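You operate a simulated robot arm through the tools that you are given. There is no shell and no other tool. Be economical: measure what you need, move in short steps, check, and stop when the job is done.

You run a simulated robot arm. Do the job below in one go: nothing can be reset, and whatever is moved stays where it is left.

## Task
Close the water panel down.
Fine: blue valve shut, hold VENT till the water gauge is at zero, drain the tank by the grey valve and shut it, violet valve shut, lamp off.

It is judged by the outcome, as a careful person would: the job done as asked, and still so three seconds after it is handed in. It fails if anything else is knocked over, pushed out of place, dropped, spilled or broken.

## Robot
A 6-joint arm with a fingered hand, on a carriage that runs on a rail from [1, 1070] to [-1, -1070] (x, y) and turns from -3.316 to 2.478 rad about z. Base frame: it is fixed where the carriage stands at the start and does not move with it; the origin is on the floor, on the carriage's upright axis, x ahead of it, y to its left, z up; the surface under the hand at the start is at about z = 860. Lengths are in mm, angles in rad, forces in N, time in s.
Its first joint turns from -2.897 to 2.897 rad. Places, roughly: blue coupling [700, 0, 900]; blue valve [800, -100, 900]; filter lock [800, -400, 900]; grey valve [800, 0, 900]; panel lamp switch [700, -600, 900]; panel tank [900, 0, 1000]; route knob [800, -200, 900]; vent button [700, -400, 900]; violet coupling [700, -600, 900]; violet valve [800, -600, 900]; water gauge [900, -300, 1100]. Payload 4 kg.
The tool frame sits at the grasp point between the pads (the TCP): z along the fingers, y along the line on which they close. The tips reach 26 mm beyond it. The gripper opens to 132 mm. The gripper's body begins 73 mm behind the TCP. The gripper is a hand of 4 fingers: y runs from the thumb to the fingers, the wrist lies at [0, 0, -239] in the tool frame.
Orientation is that of the tool frame in the base frame, as a unit quaternion [x, y, z, w]. With the fingers straight down and closing along the base's y, the tool's x points along the base's -x, its y along +y and its z along -z.

## Interface
- The arm moves only by the tool arm_command. Its argument "commands" is a list of rows, each an object of numbers (a shift or turn left out is 0): "x", "y", "z": the shift along the tool's x, y, z in units of 250 mm (1.0 is 250 mm); "rx", "ry", "rz": the turn, a rotation vector about the tool's x, y, z in units of 45 degrees (1.0 is 45 degrees). In form: [{"x": .., "y": .., "z": .., "rx": .., "ry": .., "rz": ..}, ...]. A call has 1 to 20 rows; each row is the pose to reach, as a shift and turn from the pose commanded when the call began, along the tool's axes at that moment. A call with a number of a shift or a turn outside -1 to 1 is refused whole. Each row takes 0.2 s and may step no farther than 50 mm and 0.15 rad from the row before; otherwise, the whole call is refused. A pose out of reach is approached as far as the arm can. The call stops where the force on the tool passes 60 N (or 10 N more than at its start, if that is more) or the arm is blocked; 0.2 s more then pass. In this call time passes only in rows, and 0.2 s behind the last. It gives the time, the measured TCP pose, the force on the tool (base axes), the opening and the grip force at its end, in the units of the frame above (readings bear some noise), with the torque about the TCP (base axes, N m) and any sound that the robot's microphone picked up, and new pictures: "show" is both (left out), scene, wrist or none.
- Cameras (640 x 400 px; columns grow to the right, rows downward): "scene" is now at [281.2, 148.3, 1419.8]; the picture's right is [-0.44, -0.90, 0.00], its down [-0.49, 0.24, -0.84] and it looks along [0.75, -0.37, -0.55] (base axes); focal length 272 px, centre (320, 200). "wrist" rides on the gripper at [68, 2, -97] in the tool frame; the picture's right is [-0.03, 1.00, 0.00], its down [-0.82, -0.02, -0.58] and it looks along [-0.58, -0.01, 0.82] (tool axes); focal length 270 px, centre (320, 200). There is no depth. A picture from a camera that has moved, and an enlarged one, comes with that camera's place and axes in the base frame and with its lens.
- raise_lower(by): slides the trunk up (or, below 0, down) by that many mm; the arm and the scene camera ride with it, the base frame stays. It gives what a move gives, with no picture.
- drive_base(legs): drives the robot by 1 to 6 legs, each [ahead, left, turn to the left] in mm, mm and rad, along the robot's own axes; the way and the turn of a leg run together, so that a leg with both is an arc; at most 1500 mm and 3.142 rad a leg. The arm and the cameras ride along, it lands a little off, and it stops where it bumps. It keeps to its track: a leg is cut to what the track allows. It gives what a move gives, and a new picture of the scene camera.
- curl_fingers(finger1, finger2, finger3, thumb_bend): sets how far each is bent, from 0 (flat) to 1 (curled in); at 0.3 the hand is open as for a grip, at 0.7 the pads meet at the TCP. One left out holds its place. A second passes; each finger stops where it meets its share of the squeeze, and holds until it gets a number again. It is the only way to open and close the hand. It gives what a move gives, with no picture; readings hold the bend of each and the force on the fingers (four entries, about 0 where the hand has none), thumb and palm.
- head_to(pan, tilt): turns the head with the scene camera to pan (to the left, within 2.496 rad either way) and tilt (down, from -0.506 to 1.204), counted from straight ahead of the robot. It gives what a move gives, and a new picture of the scene camera.
- zoom(camera, box): a new picture of the part [left, top, right, bottom] of that camera's present view, enlarged. It takes no simulated time.
- finish_job(): hands the job in; it is judged then, once.

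Work in short steps. Places have to be worked out from the pictures, the camera data and where the tool is seen: move nearer, look again, correct. Check each grasp and each placing, and mend what went wrong. You have 120 turns and 260 pictures in all, those below and enlarged ones among them. Open the gripper and draw the arm clear of the work before you hand the job in, unless the task says otherwise; then end with one line.

The tools are called as name(argument=value, ...) on one line, values as JSON. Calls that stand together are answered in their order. arm_command: Moves the arm, as the interface text tells. Its arguments: {"type":"object","properties":{"commands":{"type":"array","items":{"type":"object","properties":{"x":{"type":"number"},"y":{"type":"number"},"z":{"type":"number"},"rx":{"type":"number"},"ry":{"type":"number"},"rz":{"type":"number"}}}},"show":{"type":"string","enum":["both","scene","wrist","none"]}},"required":["commands"]} The other tools are called the same way: raise_lower (by) slides the trunk up or down; curl_fingers (finger1, finger2, finger3, thumb_bend) moves the fingers one by one; drive_base (legs) drives the base; head_to (pan, tilt) turns the head that bears the scene camera; zoom (camera, box) takes an enlarged picture of a part of a camera's view; finish_job () hands the job in.

At the start:

```text
clock: 0.0
tool_pos: [610.9, -76.8, 1211.4]
orientation: [0.0, 1.0, 0.0, 0.0]
ft_force: [-0.5, 0.9, -0.5]
wrist_torque: [-0.02, -0.01, 0.01]
grip_width: 131.8
grasp_force: 0.0
shape: jaw
bend: [0.3, 0.3, 0.3, 0.3]
finger forces: [0.1, 0.1, 0.1, 0.0, 0.0, 0.0]
trunk travel left (down, up): [-425.0, 203.0]
robot x, y, heading: [1.8, 4.5, 0.0]
head pan, tilt: [-0.459, 0.578]
```

scene: 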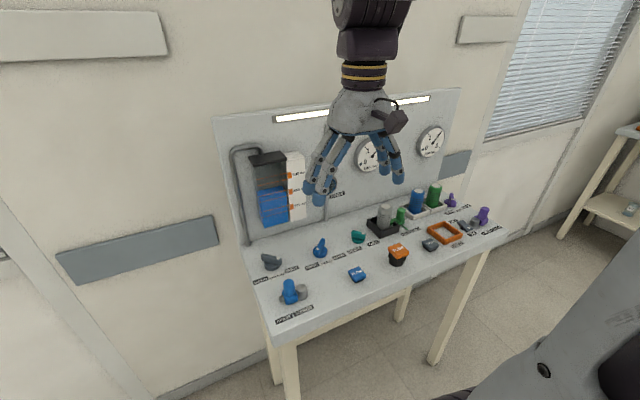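
wrist: 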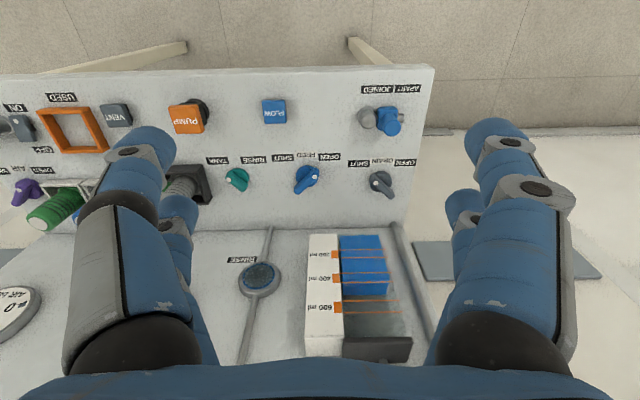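

I start by enlarging the panel to read labels and see the handle positions.

zoom(camera="scene", box=[230, 210, 390, 330])

zoom(camera="scene", box=[350, 120, 510, 270])

zoom(camera="wrist", box=[220, 70, 440, 210])

zoom(camera="wrist", box=[0, 80, 220, 240])

```text
3.33 times, centred on (310, 270) of scene
camera zoom: at [281.2, 148.3, 1419.8], right [-0.44, -0.9, 0.0], down [-0.49, 0.24, -0.84], along [0.75, -0.37, -0.55], focal length 906 px, centre (353, -33)
```

zoom: 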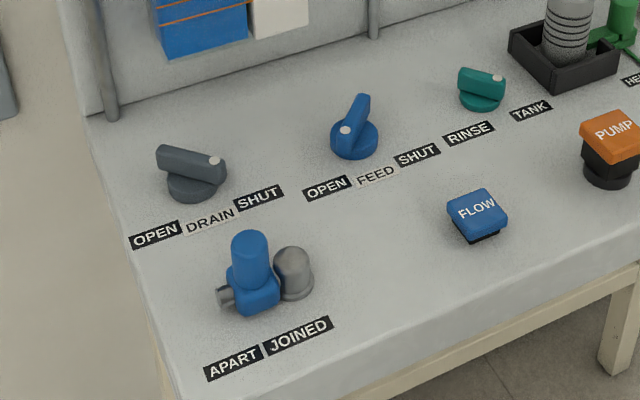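

```text
2.67 times, centred on (430, 195) of scene
camera zoom: at [281.2, 148.3, 1419.8], right [-0.44, -0.9, 0.0], down [-0.49, 0.24, -0.84], along [0.75, -0.37, -0.55], focal length 725 px, centre (27, 213)
```

zoom: 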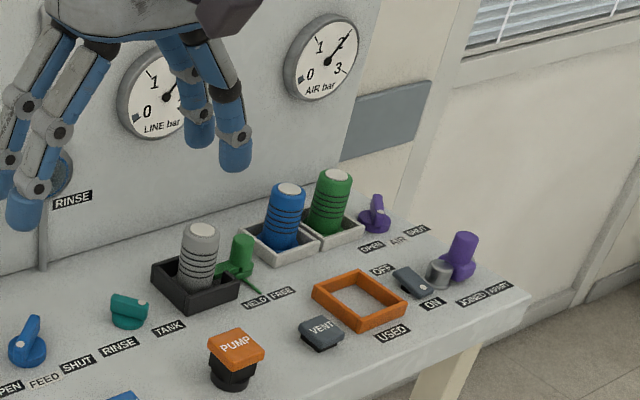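

```text
2.86 times, centred on (330, 140) of wrist
camera zoom: at [542.1, -75.6, 1307.6], right [0.03, 1.0, 0.0], down [0.82, -0.02, 0.58], along [0.58, -0.01, -0.82], focal length 772 px, centre (291, 371)
```

zoom: 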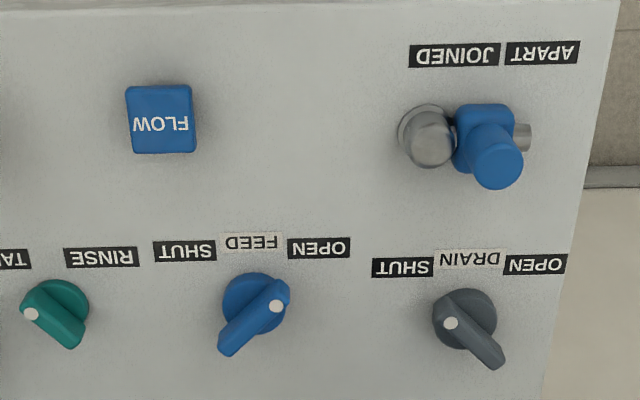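

```text
2.50 times, centred on (110, 160) of wrist
camera zoom: at [542.1, -75.6, 1307.6], right [0.03, 1.0, 0.0], down [0.82, -0.02, 0.58], along [0.58, -0.01, -0.82], focal length 676 px, centre (845, 300)
```

zoom: 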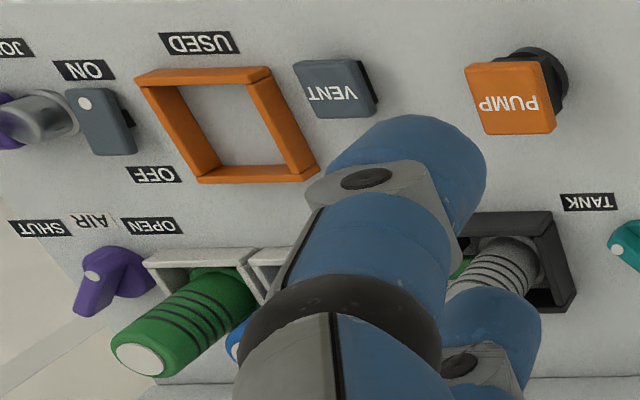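

The white dots show: blue FEED points to OPEN, grey DRAIN to SHUT, and I'll verify violet and lamp later. I move over the blue valve (about [795,-101]) in line with its bar and narrow the hand a bit.

curl_fingers(finger1=0.5, finger2=0.5, finger3=0.5, thumb_bend=0.5)

arm_command(commands=[{"x": -0.11, "y": -0.016, "z": 0.1, "rz": 0.148}, {"x": -0.22, "y": -0.032, "z": 0.2, "rz": 0.296}, {"x": -0.33, "y": -0.048, "z": 0.3, "rz": 0.444}, {"x": -0.44, "y": -0.064, "z": 0.4, "rz": 0.592}, {"x": -0.55, "y": -0.08, "z": 0.5, "rz": 0.74}, {"x": -0.66, "y": -0.097, "z": 0.6, "rz": 0.889}], show="both")

```text
clock: 1.0
tool_pos: [611.5, -78.5, 1211.1]
orientation: [0.0, 1.0, 0.0, 0.0]
ft_force: [0.3, 0.1, 0.5]
wrist_torque: [-0.02, -0.01, 0.0]
grip_width: 66.5
grasp_force: 0.0
shape: fingers
bend: [0.5, 0.5, 0.5, 0.5]
finger forces: [0.0, 0.1, 0.0, 0.0, 0.0, 0.1]
trunk travel left (down, up): [-425.0, 203.0]
robot x, y, heading: [-1.8, 0.9, -0.003]
head pan, tilt: [-0.459, 0.578]
```

```text
clock: 2.4
tool_pos: [774.7, -104.0, 1063.3]
orientation: [0.343, 0.939, -0.001, 0.001]
ft_force: [-0.7, -0.5, 0.8]
wrist_torque: [0.04, -0.04, -0.02]
grip_width: 66.6
grasp_force: 0.2
shape: fingers
bend: [0.5, 0.5, 0.5, 0.5]
finger forces: [0.1, 0.0, 0.0, 0.1, 0.0, 0.1]
trunk travel left (down, up): [-425.0, 203.0]
robot x, y, heading: [-0.8, -0.9, 0.002]
head pan, tilt: [-0.459, 0.578]
camera scene: at [280.6, 148.3, 1419.9], right [-0.44, -0.9, 0.0], down [-0.49, 0.24, -0.84], along [0.75, -0.37, -0.55], focal length 272 px, centre (320, 200)
camera wrist: at [723.4, -58.8, 1159.3], right [0.66, 0.75, 0.0], down [0.61, -0.54, 0.58], along [0.43, -0.38, -0.82], focal length 270 px, centre (320, 200)
```

scene: 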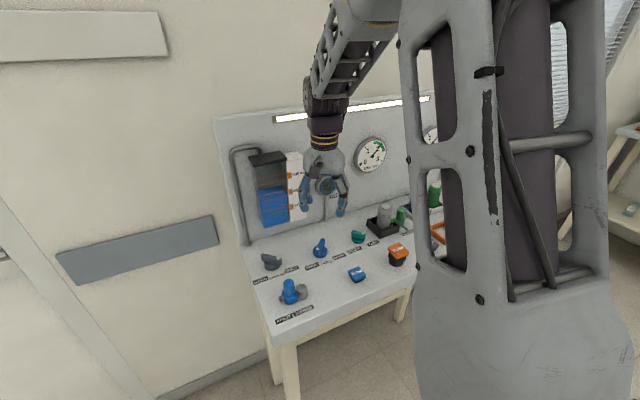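
wrist: 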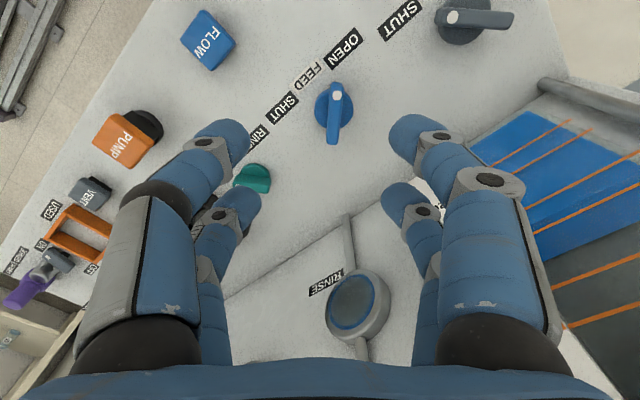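

The bar is well aligned with the tool; the knob is at about [792,-102]. I centre and descend partway to judge the height.

arm_command(commands=[{"x": -0.023, "y": 0.025, "z": 0.16}, {"x": -0.047, "y": 0.05, "z": 0.3}, {"x": -0.047, "y": 0.05, "z": 0.46}], show="both")

zoom(camera="scene", box=[240, 160, 400, 290])

```text
clock: 3.2
tool_pos: [788.9, -100.0, 946.9]
orientation: [0.342, 0.94, -0.001, 0.001]
ft_force: [-0.7, -0.3, 0.4]
wrist_torque: [0.0, -0.04, 0.01]
grip_width: 66.3
grasp_force: 0.2
shape: fingers
bend: [0.5, 0.5, 0.5, 0.5]
finger forces: [0.0, 0.0, 0.0, 0.0, 0.0, 0.0]
trunk travel left (down, up): [-425.0, 203.0]
robot x, y, heading: [-3.0, -1.9, 0.003]
head pan, tilt: [-0.459, 0.578]
camera scene: at [280.7, 148.3, 1419.9], right [-0.44, -0.9, 0.0], down [-0.49, 0.24, -0.84], along [0.75, -0.37, -0.55], focal length 272 px, centre (320, 200)
camera wrist: at [738.4, -54.8, 1043.0], right [0.66, 0.75, 0.0], down [0.61, -0.54, 0.58], along [0.43, -0.38, -0.82], focal length 270 px, centre (320, 200)
```

scene: 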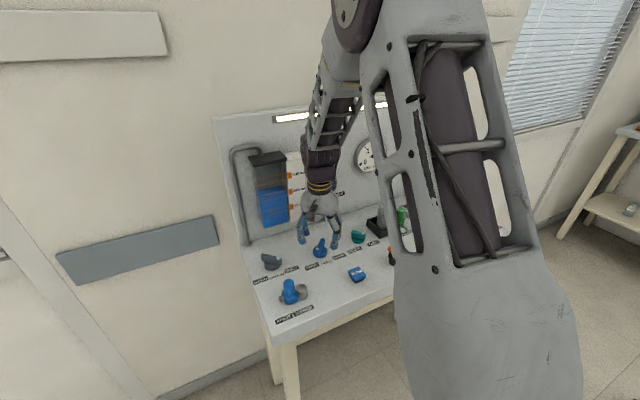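
wrist: 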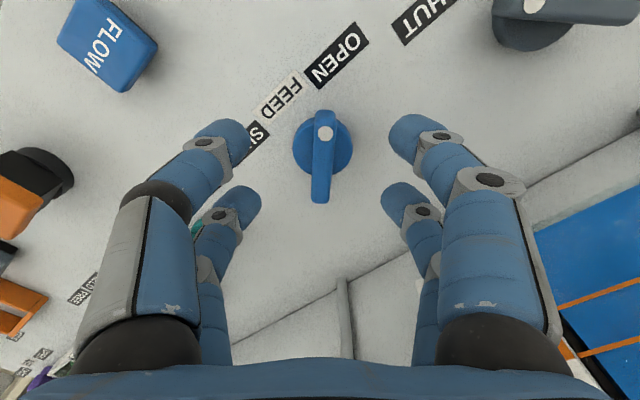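

```text
3.08 times, centred on (320, 225) of scene
camera zoom: at [280.7, 148.3, 1419.9], right [-0.44, -0.9, 0.0], down [-0.49, 0.24, -0.84], along [0.75, -0.37, -0.55], focal length 836 px, centre (320, 123)
```

zoom: 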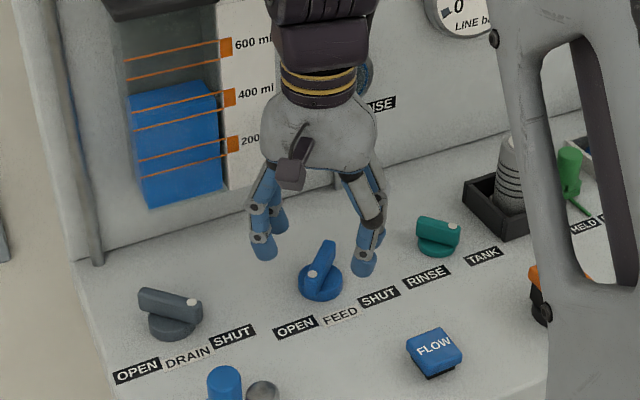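

Triangulation puts the bar top at z≈892, pivot ≈[795,-103]. I lower to TCP z≈899 and close on the bar.

arm_command(commands=[{"x": -0.026, "y": 0.006, "z": 0.1}, {"x": -0.026, "y": 0.006, "z": 0.19}], show="wrist")

curl_fingers(finger1=0.68, finger2=0.68, finger3=0.68, thumb_bend=0.68)

zoom(camera="wrist", box=[160, 50, 480, 250])

zoom(camera="scene", box=[240, 160, 400, 290])

```text
clock: 3.8
tool_pos: [797.0, -102.9, 898.7]
orientation: [0.342, 0.94, 0.0, 0.0]
ft_force: [-0.4, 0.8, 0.5]
wrist_torque: [-0.04, -0.03, 0.01]
grip_width: 66.5
grasp_force: 0.0
shape: fingers
bend: [0.5, 0.5, 0.5, 0.5]
finger forces: [0.1, 0.0, 0.0, 0.0, 0.0, 0.0]
trunk travel left (down, up): [-425.0, 203.0]
robot x, y, heading: [-1.8, 3.0, -0.003]
head pan, tilt: [-0.459, 0.578]
camera wrist: at [746.0, -57.3, 995.4], right [0.66, 0.75, 0.0], down [0.61, -0.54, 0.58], along [0.43, -0.38, -0.82], focal length 270 px, centre (320, 200)
```

wrist: 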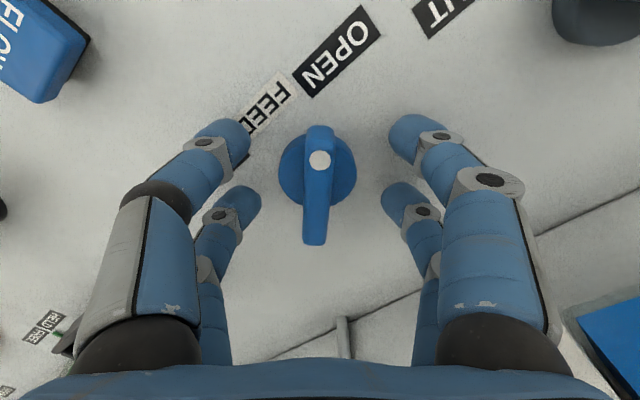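

```text
clock: 4.8
tool_pos: [798.6, -103.2, 899.1]
orientation: [0.343, 0.94, -0.001, 0.001]
ft_force: [2.1, -3.8, 5.4]
wrist_torque: [-0.2, -0.13, -0.02]
grip_width: 11.7
grasp_force: 5.8
shape: fingers
bend: [0.66, 0.65, 0.64, 0.67]
finger forces: [1.0, 4.1, 5.8, 0.0, 1.2, 0.1]
trunk travel left (down, up): [-425.0, 203.0]
robot x, y, heading: [-0.1, -3.2, -0.002]
head pan, tilt: [-0.459, 0.578]
```

```text
2.00 times, centred on (320, 150) of wrist
camera zoom: at [746.2, -57.6, 995.6], right [0.66, 0.75, 0.0], down [0.61, -0.54, 0.58], along [0.43, -0.38, -0.82], focal length 541 px, centre (320, 300)
```

zoom: 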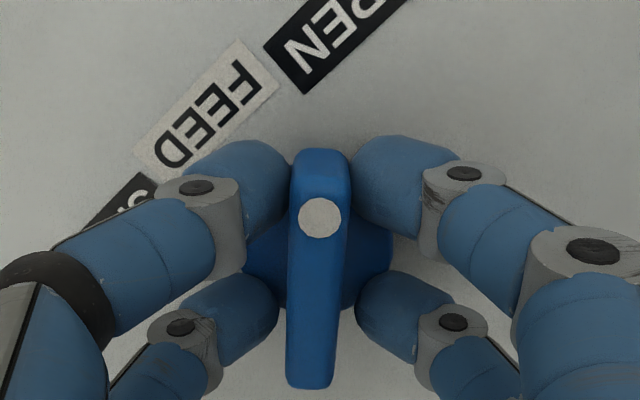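

```text
3.08 times, centred on (320, 225) of scene
camera zoom: at [281.1, 148.1, 1419.9], right [-0.44, -0.9, 0.0], down [-0.49, 0.24, -0.84], along [0.75, -0.37, -0.55], focal length 836 px, centre (320, 123)
```

zoom: 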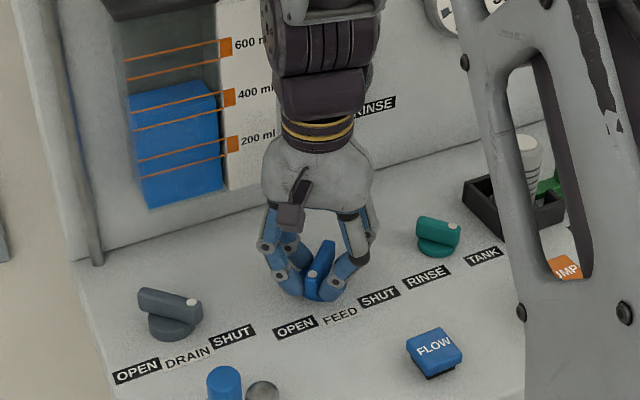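

The fingers bracket the bar on both sides. I turn toward SHUT (negative about tool z), 40° at first.

arm_command(commands=[{"rz": -0.15}, {"rz": -0.3}, {"rz": -0.45}, {"rz": -0.6}, {"rz": -0.75}, {"rz": -0.9}], show="wrist")

```text
clock: 6.2
tool_pos: [798.8, -102.7, 899.7]
orientation: [-0.005, 1.0, 0.0, 0.0]
ft_force: [-3.8, -7.2, 4.5]
wrist_torque: [-0.26, -0.02, -0.01]
grip_width: 11.8
grasp_force: 5.4
shape: fingers
bend: [0.67, 0.67, 0.64, 0.67]
finger forces: [0.2, 0.9, 5.0, 0.0, 4.8, 0.1]
trunk travel left (down, up): [-425.0, 203.0]
robot x, y, heading: [-3.5, 2.8, -0.002]
head pan, tilt: [-0.459, 0.578]
camera wrist: at [730.0, -102.0, 995.2], right [0.01, 1.0, 0.0], down [0.82, -0.01, 0.58], along [0.58, -0.01, -0.82], focal length 270 px, centre (320, 200)
```

wrist: 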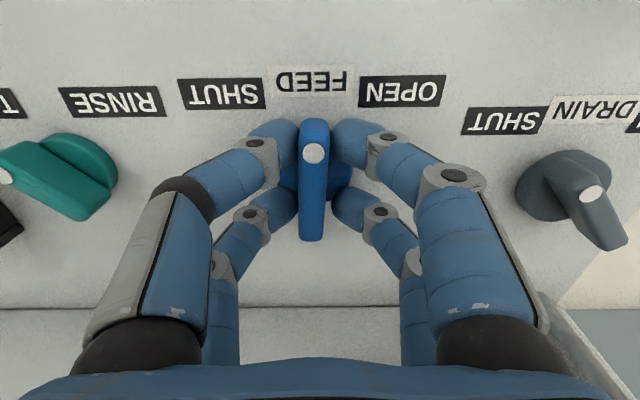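

The valve follows. I continue toward SHUT up to where its stop is felt.

arm_command(commands=[{"rz": -0.15}, {"rz": -0.3}, {"rz": -0.45}, {"rz": -0.6}, {"rz": -0.75}, {"rz": -0.9}], show="wrist")

```text
clock: 7.6
tool_pos: [798.9, -102.6, 898.4]
orientation: [-0.351, 0.937, 0.0, -0.001]
ft_force: [-2.1, -10.9, 5.4]
wrist_torque: [-0.34, 0.1, -0.01]
grip_width: 14.1
grasp_force: 8.2
shape: fingers
bend: [0.67, 0.68, 0.64, 0.67]
finger forces: [2.8, 0.0, 3.6, 0.0, 9.2, 0.1]
trunk travel left (down, up): [-425.0, 203.0]
robot x, y, heading: [0.4, -2.0, -0.004]
head pan, tilt: [-0.459, 0.578]
camera wrist: at [745.5, -146.5, 995.2], right [-0.64, 0.77, 0.0], down [0.63, 0.52, 0.58], along [0.45, 0.37, -0.82], focal length 270 px, centre (320, 200)
```

wrist: 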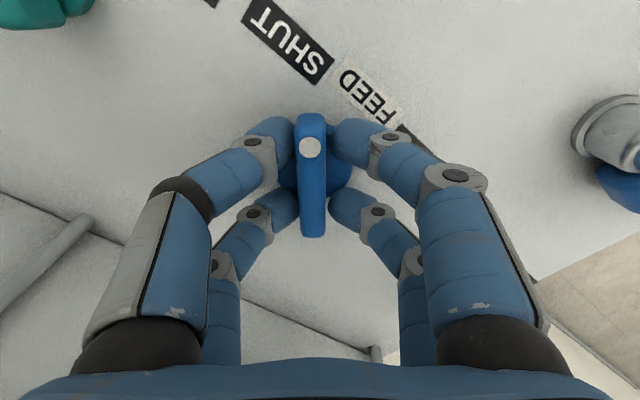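

Still following with no stop yet; I go a few small steps further.

arm_command(commands=[{"rz": -0.07}, {"rz": -0.14}, {"rz": -0.2}], show="wrist")

```text
clock: 8.4
tool_pos: [798.6, -102.6, 899.1]
orientation: [-0.422, 0.906, 0.0, 0.0]
ft_force: [-2.5, -11.2, 1.8]
wrist_torque: [-0.33, 0.1, -0.17]
grip_width: 13.8
grasp_force: 7.9
shape: fingers
bend: [0.66, 0.68, 0.64, 0.67]
finger forces: [1.3, 0.1, 3.6, 0.0, 9.0, 0.0]
trunk travel left (down, up): [-425.0, 203.0]
robot x, y, heading: [-1.3, 1.6, 0.002]
head pan, tilt: [-0.459, 0.578]
camera wrist: at [752.9, -154.6, 995.4], right [-0.75, 0.66, 0.0], down [0.54, 0.61, 0.58], along [0.38, 0.43, -0.82], focal length 270 px, centre (320, 200)
```

wrist: 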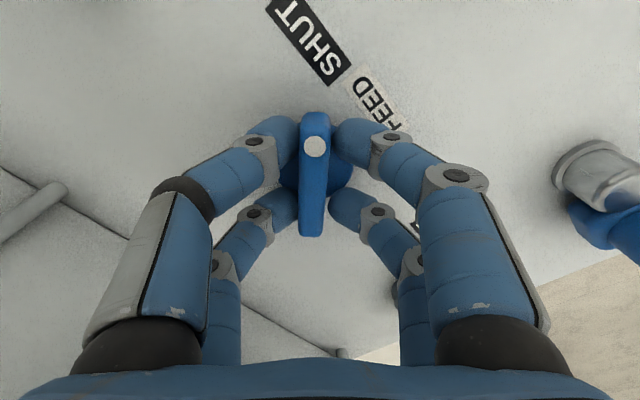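

Torque about z is just rising. A little more to seat it at the stop.

arm_command(commands=[{"rz": -0.06}, {"rz": -0.12}], show="wrist")

```text
clock: 9.0
tool_pos: [797.8, -102.5, 899.5]
orientation: [-0.465, 0.885, 0.0, 0.0]
ft_force: [-4.6, -14.6, 3.8]
wrist_torque: [-0.43, 0.15, -0.28]
grip_width: 13.6
grasp_force: 9.5
shape: fingers
bend: [0.66, 0.68, 0.64, 0.67]
finger forces: [2.6, 0.0, 5.1, 0.0, 10.5, 0.1]
trunk travel left (down, up): [-425.0, 203.0]
robot x, y, heading: [-2.5, 0.4, 0.001]
head pan, tilt: [-0.459, 0.578]
camera wrist: at [758.1, -158.9, 995.4], right [-0.81, 0.59, 0.0], down [0.48, 0.66, 0.58], along [0.34, 0.47, -0.82], focal length 270 px, centre (320, 200)
```

wrist: 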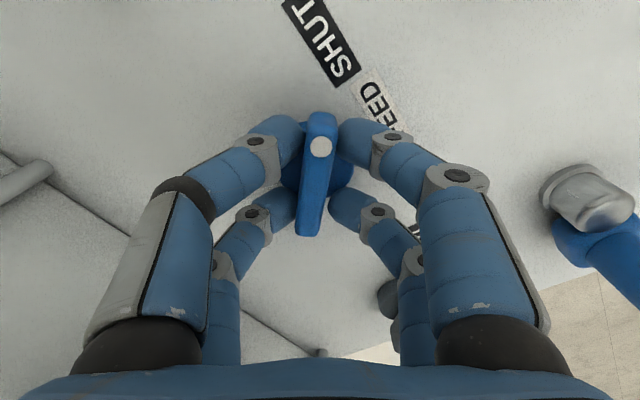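

The bar now lags the hand: it is at the SHUT stop. I release, rise and check.

curl_fingers(finger1=0.5, finger2=0.5, finger3=0.5, thumb_bend=0.5)

arm_command(commands=[{"z": -0.15}, {"z": -0.3}, {"z": -0.45}, {"z": -0.6, "rz": 0.18}, {"z": -0.75, "rz": 0.36}, {"z": -0.75, "rz": 0.54}, {"z": -0.75, "rz": 0.72}, {"z": -0.75, "rz": 0.9}, {"z": -0.75, "rz": 1.0}], show="both")

zoom(camera="scene", box=[240, 130, 460, 290])

```text
clock: 10.0
tool_pos: [798.6, -103.1, 898.3]
orientation: [-0.465, 0.885, 0.0, 0.001]
ft_force: [-0.2, -0.8, 0.0]
wrist_torque: [0.0, -0.02, -0.01]
grip_width: 65.3
grasp_force: 0.1
shape: fingers
bend: [0.5, 0.5, 0.5, 0.5]
finger forces: [0.0, 0.1, 0.0, 0.1, 0.0, 0.1]
trunk travel left (down, up): [-425.0, 203.0]
robot x, y, heading: [0.3, 1.7, 0.002]
head pan, tilt: [-0.459, 0.578]
```

```text
clock: 12.0
tool_pos: [798.2, -101.4, 1086.5]
orientation: [-0.089, 0.996, 0.0, 0.0]
ft_force: [0.6, -0.5, 0.2]
wrist_torque: [0.01, 0.0, 0.01]
grip_width: 65.5
grasp_force: 0.0
shape: fingers
bend: [0.5, 0.5, 0.5, 0.5]
finger forces: [0.0, 0.0, 0.0, 0.0, 0.0, 0.0]
trunk travel left (down, up): [-425.0, 203.0]
robot x, y, heading: [1.6, -1.0, -0.001]
head pan, tilt: [-0.459, 0.578]
camera scene: at [281.2, 148.3, 1419.8], right [-0.44, -0.9, 0.0], down [-0.49, 0.24, -0.84], along [0.75, -0.37, -0.55], focal length 272 px, centre (320, 200)
camera wrist: at [730.6, -112.9, 1181.9], right [-0.15, 0.99, 0.0], down [0.81, 0.12, 0.58], along [0.57, 0.09, -0.82], focal length 270 px, centre (320, 200)
```

scene: 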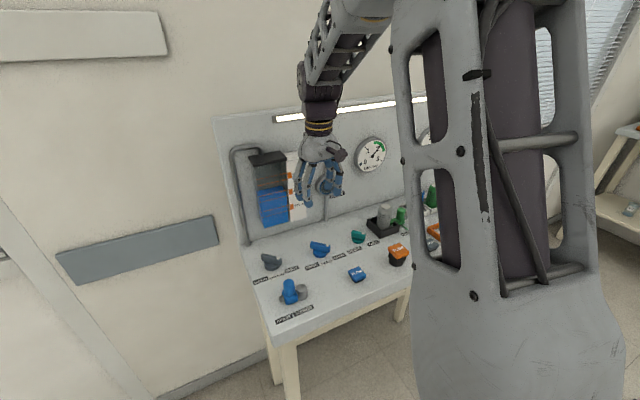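
wrist: 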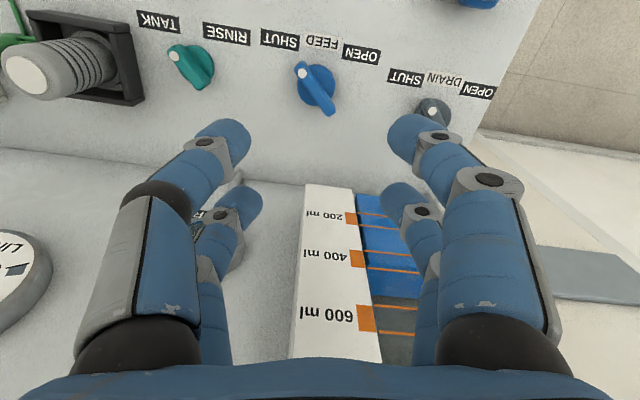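

```text
2.50 times, centred on (350, 210) of scene
camera zoom: at [281.2, 148.3, 1419.8], right [-0.44, -0.9, 0.0], down [-0.49, 0.24, -0.84], along [0.75, -0.37, -0.55], focal length 680 px, centre (245, 175)
```

zoom: 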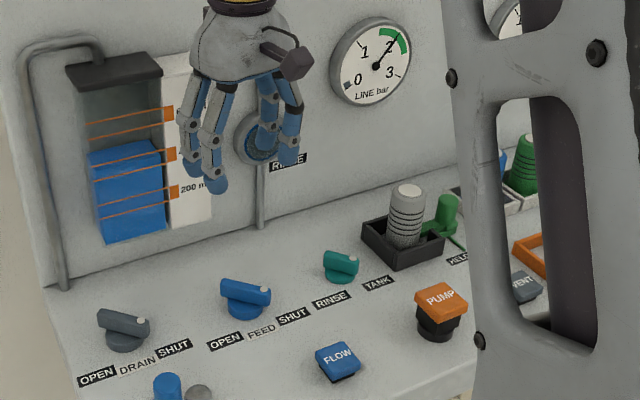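

Blue now points to SHUT; line gauge reads about 2.2 bar. I pull the arm back and drive along the rail to y≈-300, from which vent, violet, lamp and grey are all within reach.

arm_command(commands=[{"x": 0.18, "rz": 0.1}, {"x": 0.36, "rz": 0.2}, {"x": 0.5, "rz": 0.227}], show="none")

drive_base(legs=[[0, -300, 0]])

zoom(camera="wrist", box=[0, 0, 640, 400])

```text
clock: 12.8
tool_pos: [674.3, -125.0, 1086.0]
orientation: [-0.001, 1.0, 0.0, 0.0]
ft_force: [1.2, -0.8, -0.1]
wrist_torque: [-0.03, 0.02, -0.02]
grip_width: 65.5
grasp_force: 0.0
shape: fingers
bend: [0.5, 0.5, 0.5, 0.5]
finger forces: [0.1, 0.0, 0.0, 0.1, 0.0, 0.0]
trunk travel left (down, up): [-425.0, 203.0]
robot x, y, heading: [-0.4, -2.4, 0.007]
head pan, tilt: [-0.459, 0.578]
```

```text
clock: 14.9
tool_pos: [671.5, -435.7, 1086.4]
orientation: [0.002, 1.0, 0.0, 0.0]
ft_force: [0.0, -0.2, -0.5]
wrist_torque: [-0.01, 0.03, 0.02]
grip_width: 65.1
grasp_force: 0.0
shape: fingers
bend: [0.5, 0.5, 0.5, 0.5]
finger forces: [0.0, 0.0, 0.0, 0.1, 0.0, 0.0]
trunk travel left (down, up): [-425.0, 203.0]
robot x, y, heading: [0.8, -305.8, -0.008]
head pan, tilt: [-0.459, 0.578]
camera scene: at [281.8, -159.8, 1419.8], right [-0.45, -0.89, 0.0], down [-0.49, 0.25, -0.84], along [0.75, -0.38, -0.55], focal length 272 px, centre (320, 200)
```

scene: 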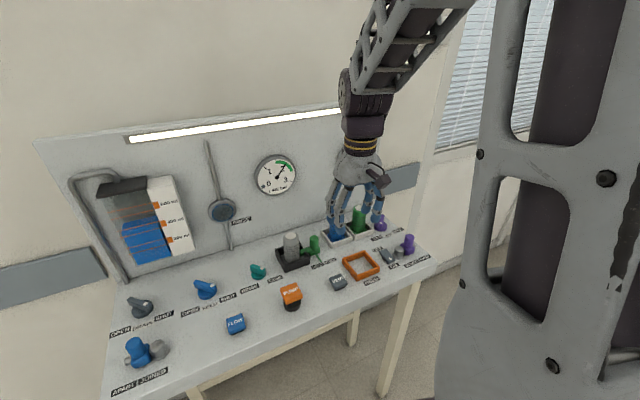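

```text
1.00 times, centred on (320, 200) of wrist (not enlarged: the box is as wide or as high as the picture)
camera zoom: at [603.2, -434.1, 1182.2], right [0.03, 1.0, 0.0], down [0.82, -0.02, 0.58], along [0.58, -0.02, -0.82], focal length 270 px, centre (320, 200)
```

zoom: 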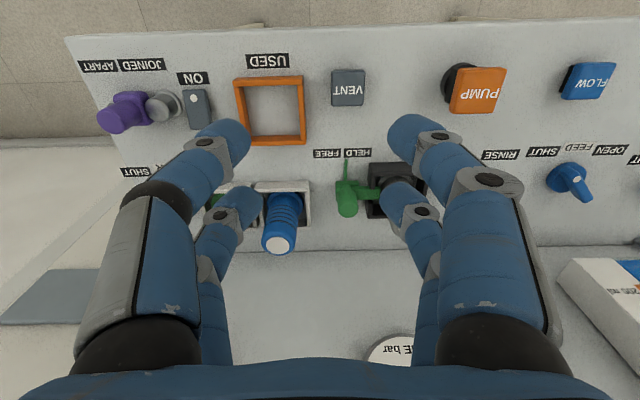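

VENT computes to about [672,-408]. I close the hand to make a pressing tip and come above it, offset in x so the nearer fingertip pair lands on the button.

curl_fingers(finger1=0.7, finger2=0.7, finger3=0.7, thumb_bend=0.7)

arm_command(commands=[{"x": -0.03, "y": 0.06, "z": 0.15}, {"x": -0.066, "y": 0.115, "z": 0.3}, {"x": -0.066, "y": 0.115, "z": 0.45}, {"x": -0.066, "y": 0.115, "z": 0.58}], show="both")

```text
clock: 15.9
tool_pos: [670.7, -435.0, 1085.6]
orientation: [0.002, 1.0, 0.0, -0.001]
ft_force: [0.0, 0.1, 0.2]
wrist_torque: [0.03, -0.03, 0.02]
grip_width: 1.4
grasp_force: 0.1
shape: fingers
bend: [0.7, 0.7, 0.7, 0.7]
finger forces: [0.0, 0.0, 0.0, 0.0, 0.0, 0.1]
trunk travel left (down, up): [-425.0, 203.0]
robot x, y, heading: [-0.2, -306.7, -0.01]
head pan, tilt: [-0.459, 0.578]
```

```text
clock: 16.9
tool_pos: [689.1, -405.3, 937.9]
orientation: [0.002, 1.0, 0.0, 0.0]
ft_force: [0.1, 0.1, 1.0]
wrist_torque: [-0.03, -0.04, -0.04]
grip_width: 1.4
grasp_force: 0.0
shape: fingers
bend: [0.7, 0.7, 0.7, 0.7]
finger forces: [0.0, 0.0, 0.0, 0.0, 0.0, 0.1]
trunk travel left (down, up): [-425.0, 203.0]
robot x, y, heading: [-0.2, -308.6, -0.007]
head pan, tilt: [-0.459, 0.578]
camera scene: at [281.5, -159.8, 1419.9], right [-0.45, -0.89, 0.0], down [-0.49, 0.25, -0.84], along [0.75, -0.38, -0.55], focal length 272 px, centre (320, 200)
camera wrist: at [620.2, -403.5, 1035.2], right [0.03, 1.0, 0.0], down [0.82, -0.02, 0.58], along [0.58, -0.02, -0.82], focal length 270 px, centre (320, 200)
```

scene: 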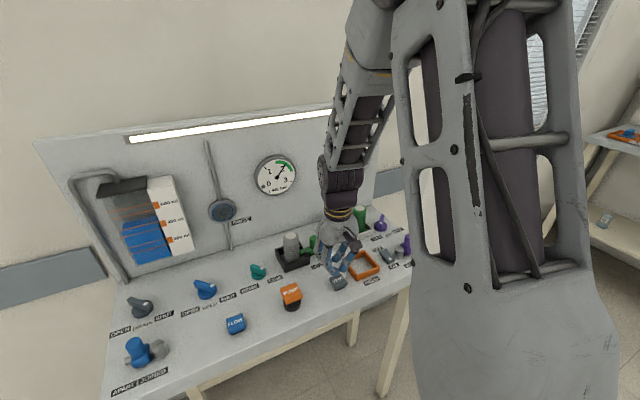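
wrist: 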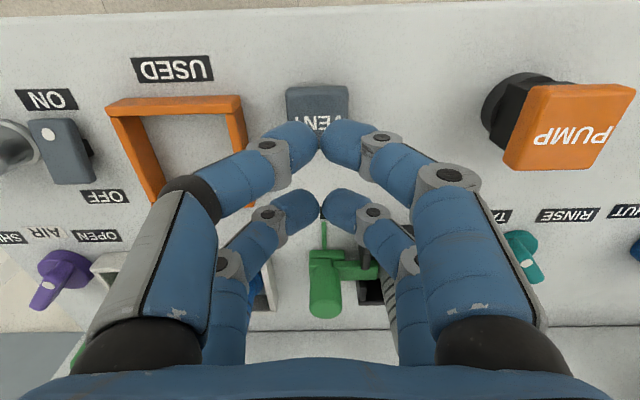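

Tips are lined up with VENT and the line gauge stays visible. I descend to just above the button, then feel for it.

arm_command(commands=[{"x": 0.012, "z": 0.05}, {"x": 0.012, "z": 0.1}], show="wrist")

arm_command(commands=[{"z": 0.02}, {"z": 0.04}], show="wrist")

zoom(camera="scene", box=[240, 140, 420, 300])

```text
clock: 17.5
tool_pos: [685.4, -405.4, 914.5]
orientation: [0.001, 1.0, 0.0, 0.0]
ft_force: [0.3, 0.6, 0.8]
wrist_torque: [0.0, -0.01, 0.03]
grip_width: 1.5
grasp_force: 0.0
shape: fingers
bend: [0.7, 0.7, 0.7, 0.7]
finger forces: [0.0, 0.0, 0.1, 0.0, 0.1, 0.1]
trunk travel left (down, up): [-425.0, 203.0]
robot x, y, heading: [-0.0, -304.7, -0.014]
head pan, tilt: [-0.459, 0.578]
camera wrist: at [616.6, -403.7, 1010.8], right [0.03, 1.0, 0.0], down [0.82, -0.02, 0.58], along [0.58, -0.02, -0.82], focal length 270 px, centre (320, 200)
```

wrist: 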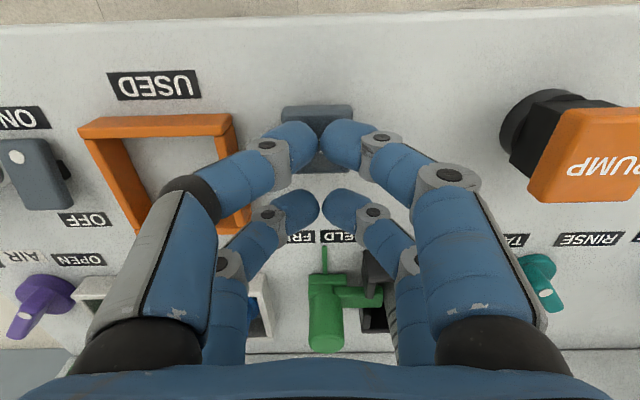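

```text
clock: 18.1
tool_pos: [685.8, -406.9, 904.3]
orientation: [0.002, 1.0, 0.0, 0.0]
ft_force: [-0.7, 0.3, 0.8]
wrist_torque: [0.04, 0.04, 0.05]
grip_width: 1.0
grasp_force: 0.9
shape: fingers
bend: [0.7, 0.7, 0.7, 0.7]
finger forces: [0.8, 0.0, 0.1, 0.0, 0.4, 0.0]
trunk travel left (down, up): [-425.0, 203.0]
robot x, y, heading: [0.3, -304.5, -0.006]
head pan, tilt: [-0.459, 0.578]
camera wrist: at [617.2, -404.8, 1001.4], right [0.03, 1.0, 0.0], down [0.82, -0.02, 0.58], along [0.58, -0.02, -0.82], focal length 270 px, centre (320, 200)
```

wrist: 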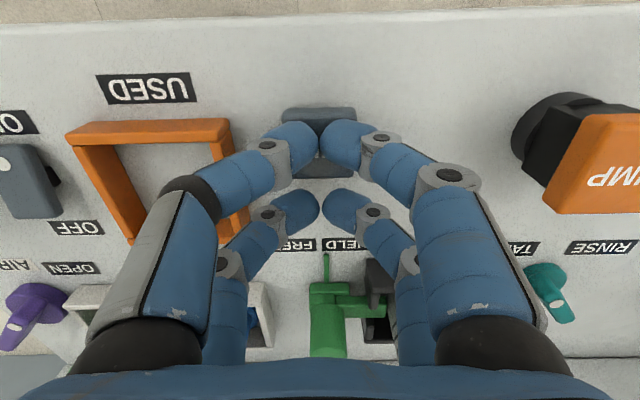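

```text
2.50 times, centred on (330, 220) of scene
camera zoom: at [281.7, -159.8, 1419.8], right [-0.45, -0.89, 0.0], down [-0.49, 0.25, -0.84], along [0.75, -0.38, -0.55], focal length 680 px, centre (295, 150)
```

zoom: 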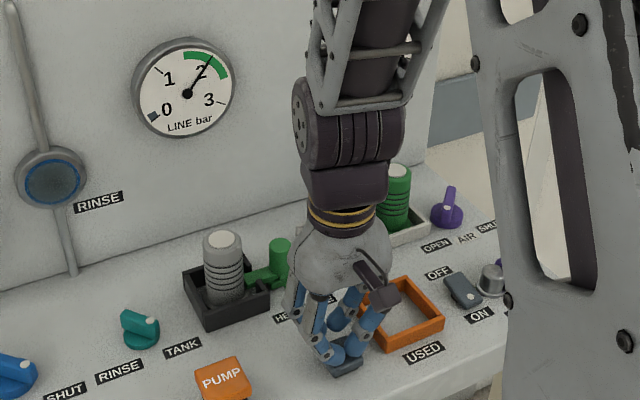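

Light first contact on the fingers. I press a few mm further and watch the gauge.

arm_command(commands=[{"z": 0.012}, {"z": 0.024}], show="scene")

zoom(camera="scene", box=[240, 140, 420, 300])

```text
clock: 18.7
tool_pos: [686.0, -406.6, 900.1]
orientation: [0.001, 1.0, 0.0, 0.0]
ft_force: [-0.2, 0.8, 2.7]
wrist_torque: [-0.05, 0.03, -0.04]
grip_width: 1.0
grasp_force: 1.3
shape: fingers
bend: [0.7, 0.7, 0.7, 0.7]
finger forces: [1.3, 0.0, 0.0, 0.0, 1.8, 0.0]
trunk travel left (down, up): [-425.0, 203.0]
robot x, y, heading: [-2.0, -307.8, -0.01]
head pan, tilt: [-0.459, 0.578]
heard: click
camera scene: at [281.7, -159.9, 1419.8], right [-0.45, -0.89, 0.0], down [-0.49, 0.25, -0.84], along [0.75, -0.38, -0.55], focal length 272 px, centre (320, 200)
```

scene: 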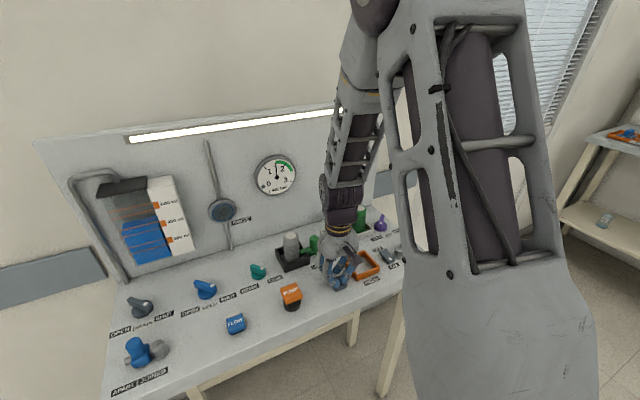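

```text
2.50 times, centred on (330, 220) of scene
camera zoom: at [281.7, -159.9, 1419.8], right [-0.45, -0.89, 0.0], down [-0.49, 0.25, -0.84], along [0.75, -0.38, -0.55], focal length 680 px, centre (295, 150)
```

zoom: 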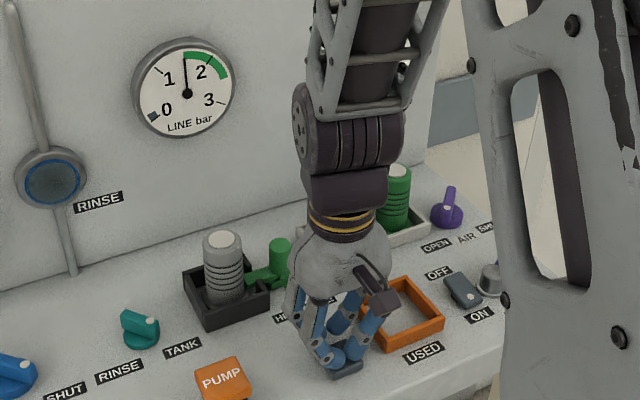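

A click, and the gauge is falling (now ~1.6). I hold in place, a hair deeper.

arm_command(commands=[{"z": 0.004}, {"z": 0.004}, {"z": 0.004}, {"z": 0.004}, {"z": 0.004}, {"z": 0.004}, {"z": 0.004}, {"z": 0.004}, {"z": 0.004}, {"z": 0.004}], show="none")

zoom(camera="scene", box=[240, 140, 320, 210])

```text
clock: 20.9
tool_pos: [685.9, -406.4, 898.7]
orientation: [0.002, 1.0, 0.0, -0.001]
ft_force: [1.7, -0.1, 6.2]
wrist_torque: [-0.03, 0.07, -0.03]
grip_width: 0.5
grasp_force: 3.4
shape: fingers
bend: [0.7, 0.7, 0.7, 0.7]
finger forces: [2.5, 0.0, 0.0, 0.0, 4.3, 0.0]
trunk travel left (down, up): [-425.0, 203.0]
robot x, y, heading: [-1.1, -306.2, -0.009]
head pan, tilt: [-0.459, 0.578]
```

```text
5.71 times, centred on (280, 175) of scene
camera zoom: at [281.7, -159.8, 1419.8], right [-0.45, -0.89, 0.0], down [-0.49, 0.25, -0.84], along [0.75, -0.38, -0.55], focal length 1554 px, centre (549, 343)
```

zoom: 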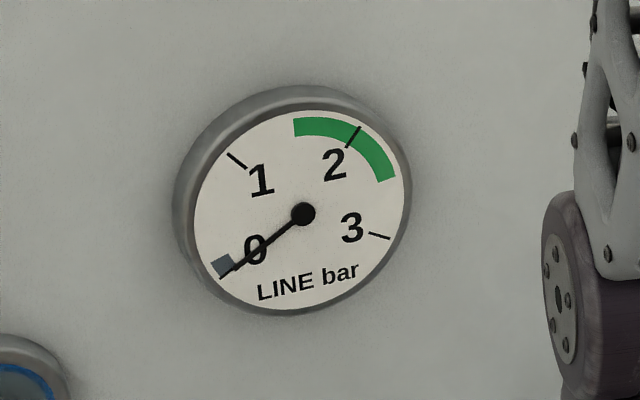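

The needle is at zero. I hold one more second to be sure it is settled.

arm_command(commands=[{"z": 0}, {"z": 0}, {"z": 0}, {"z": 0}, {"z": 0}], show="none")

zoom(camera="scene", box=[240, 140, 320, 210])

arm_command(commands=[{"z": -0.1}, {"z": -0.25}, {"z": -0.4}, {"z": -0.55}, {"z": -0.7}], show="both")

zoom(camera="scene", box=[240, 140, 420, 300])

```text
clock: 22.1
tool_pos: [685.6, -406.3, 899.8]
orientation: [0.002, 1.0, 0.001, 0.0]
ft_force: [2.6, -0.9, 6.9]
wrist_torque: [-0.04, 0.09, 0.0]
grip_width: 0.1
grasp_force: 3.3
shape: fingers
bend: [0.7, 0.7, 0.7, 0.7]
finger forces: [2.5, 0.0, 0.1, 0.0, 4.4, 0.0]
trunk travel left (down, up): [-425.0, 203.0]
robot x, y, heading: [-0.1, -305.9, -0.01]
head pan, tilt: [-0.459, 0.578]
```

```text
5.71 times, centred on (280, 175) of scene
camera zoom: at [281.7, -159.8, 1419.8], right [-0.45, -0.89, 0.0], down [-0.49, 0.25, -0.84], along [0.75, -0.38, -0.55], focal length 1554 px, centre (549, 343)
```

zoom: 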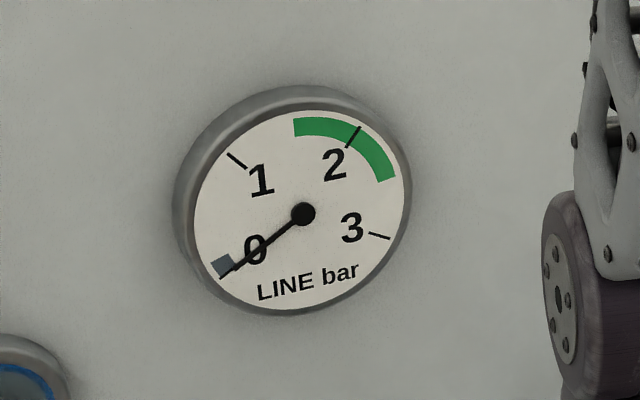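

```text
clock: 23.3
tool_pos: [686.0, -404.9, 1076.6]
orientation: [0.002, 1.0, 0.0, 0.0]
ft_force: [1.0, 0.7, 0.1]
wrist_torque: [0.01, 0.02, 0.0]
grip_width: 1.0
grasp_force: 0.1
shape: fingers
bend: [0.7, 0.7, 0.7, 0.7]
finger forces: [0.0, 0.0, 0.0, 0.0, 0.0, 0.0]
trunk travel left (down, up): [-425.0, 203.0]
robot x, y, heading: [3.8, -305.4, -0.011]
head pan, tilt: [-0.459, 0.578]
camera scene: at [282.2, -159.9, 1419.7], right [-0.45, -0.89, 0.0], down [-0.49, 0.25, -0.84], along [0.75, -0.38, -0.55], focal length 272 px, centre (320, 200)
camera wrist: at [616.7, -403.9, 1171.7], right [0.03, 1.0, 0.0], down [0.82, -0.02, 0.58], along [0.58, -0.02, -0.82], focal length 270 px, centre (320, 200)
```

scene: 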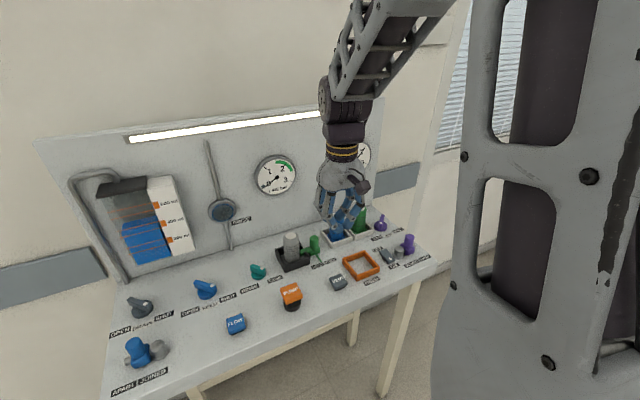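
wrist: 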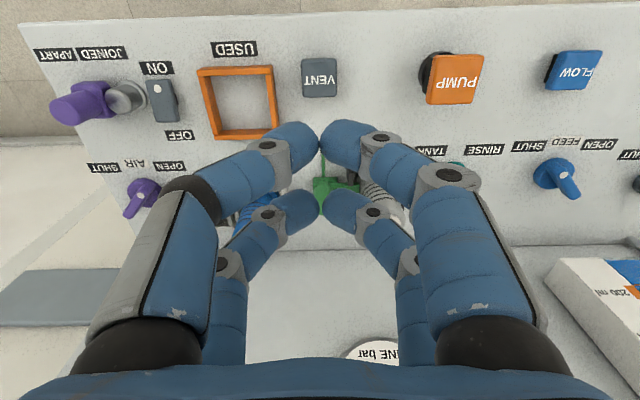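

```text
2.50 times, centred on (330, 220) of scene
camera zoom: at [282.2, -159.9, 1419.7], right [-0.45, -0.89, 0.0], down [-0.49, 0.25, -0.84], along [0.75, -0.38, -0.55], focal length 680 px, centre (295, 150)
```

zoom: 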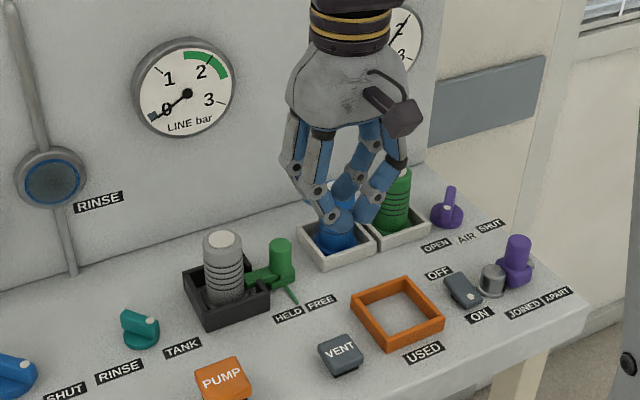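

Gauge stays at zero. Now back along the rail for the grey drain valve, opening the hand to 0.5 again.

curl_fingers(finger1=0.5, finger2=0.5, finger3=0.5, thumb_bend=0.5)

drive_base(legs=[[0, 400, 0]])

zoom(camera="wrist", box=[0, 0, 640, 400])

zoom(camera="scene", box=[220, 130, 420, 290])

```text
clock: 24.3
tool_pos: [686.4, -406.1, 1075.9]
orientation: [0.002, 1.0, 0.0, 0.0]
ft_force: [-0.8, -0.4, 0.7]
wrist_torque: [0.02, 0.01, 0.0]
grip_width: 65.5
grasp_force: 0.0
shape: fingers
bend: [0.5, 0.5, 0.5, 0.5]
finger forces: [0.0, 0.1, 0.1, 0.1, 0.1, 0.0]
trunk travel left (down, up): [-425.0, 203.0]
robot x, y, heading: [0.2, -303.8, -0.006]
head pan, tilt: [-0.459, 0.578]
```

```text
clock: 26.8
tool_pos: [685.5, -4.5, 1075.6]
orientation: [0.002, 1.0, 0.0, 0.0]
ft_force: [-0.1, 0.1, 0.1]
wrist_torque: [0.0, -0.01, -0.02]
grip_width: 65.4
grasp_force: 0.0
shape: fingers
bend: [0.5, 0.5, 0.5, 0.5]
finger forces: [0.0, 0.0, 0.0, 0.0, 0.1, 0.1]
trunk travel left (down, up): [-425.0, 203.0]
robot x, y, heading: [1.1, 96.6, -0.006]
head pan, tilt: [-0.459, 0.578]
camera scene: at [282.4, 241.0, 1419.8], right [-0.45, -0.89, 0.0], down [-0.49, 0.25, -0.84], along [0.75, -0.38, -0.55], focal length 272 px, centre (320, 200)
```

scene: 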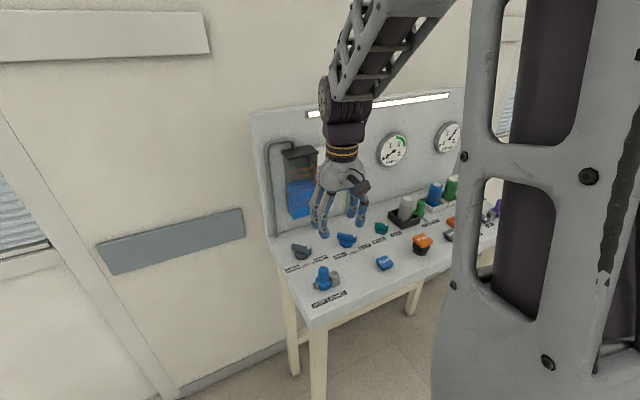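

```text
1.00 times, centred on (320, 200) of wrist (not enlarged: the box is as wide or as high as the picture)
camera zoom: at [617.2, -3.2, 1171.5], right [0.03, 1.0, 0.0], down [0.82, -0.02, 0.58], along [0.58, -0.02, -0.82], focal length 270 px, centre (320, 200)
```

zoom: 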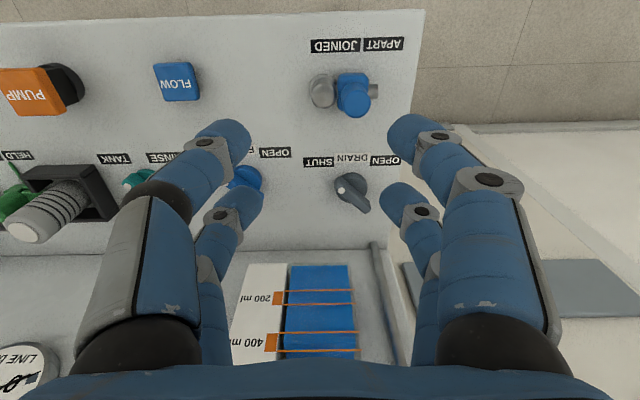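

```text
2.50 times, centred on (320, 210) of scene
camera zoom: at [282.4, 241.0, 1419.8], right [-0.45, -0.89, 0.0], down [-0.49, 0.25, -0.84], along [0.75, -0.38, -0.55], focal length 680 px, centre (320, 175)
```

zoom: 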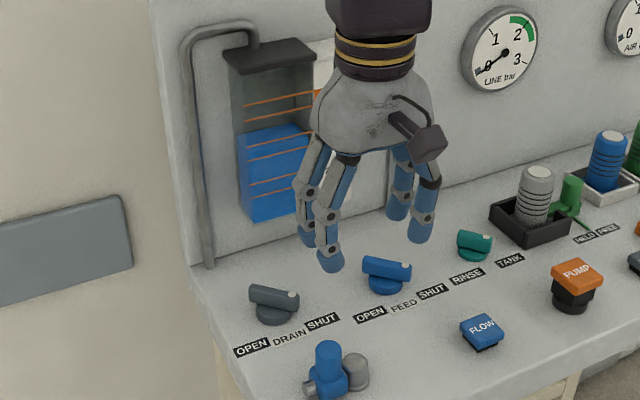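

Tank front works out at x≈904, so it leaves room; the grey knob is at about [808,30]. I move over it with the hand turned to its bar.

arm_command(commands=[{"x": -0.08, "y": 0.023, "z": 0.05, "rz": -0.167}, {"x": -0.16, "y": 0.046, "z": 0.1, "rz": -0.334}, {"x": -0.24, "y": 0.069, "z": 0.15, "rz": -0.5}, {"x": -0.32, "y": 0.092, "z": 0.2, "rz": -0.667}, {"x": -0.4, "y": 0.115, "z": 0.27, "rz": -0.834}, {"x": -0.48, "y": 0.138, "z": 0.34, "rz": -1.0}], show="wrist")

zoom(camera="scene", box=[220, 130, 420, 290])

```text
clock: 28.2
tool_pos: [807.0, 32.1, 989.8]
orientation: [-0.382, 0.924, 0.0, 0.0]
ft_force: [0.7, -0.3, 0.7]
wrist_torque: [0.0, -0.02, 0.01]
grip_width: 65.1
grasp_force: 0.0
shape: fingers
bend: [0.5, 0.5, 0.5, 0.5]
finger forces: [0.0, 0.0, 0.0, 0.0, 0.1, 0.1]
trunk travel left (down, up): [-425.0, 203.0]
robot x, y, heading: [-0.7, 98.3, -0.01]
head pan, tilt: [-0.459, 0.578]
camera wrist: at [757.4, -15.9, 1085.4], right [-0.69, 0.73, 0.0], down [0.59, 0.56, 0.58], along [0.42, 0.4, -0.82], focal length 270 px, centre (320, 200)
```

wrist: 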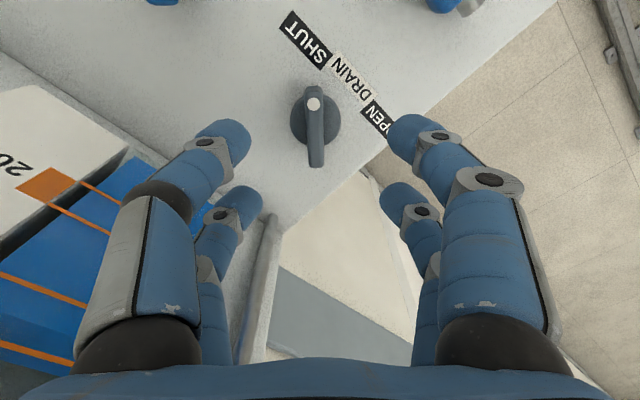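

```text
2.50 times, centred on (320, 210) of scene
camera zoom: at [282.0, 241.0, 1419.9], right [-0.45, -0.89, 0.0], down [-0.49, 0.25, -0.84], along [0.75, -0.38, -0.55], focal length 680 px, centre (320, 175)
```

zoom: 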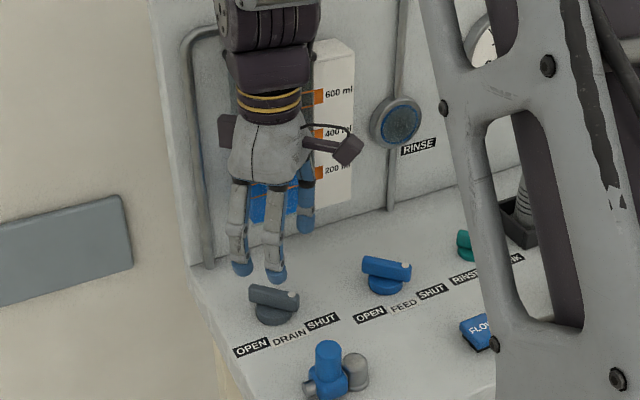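

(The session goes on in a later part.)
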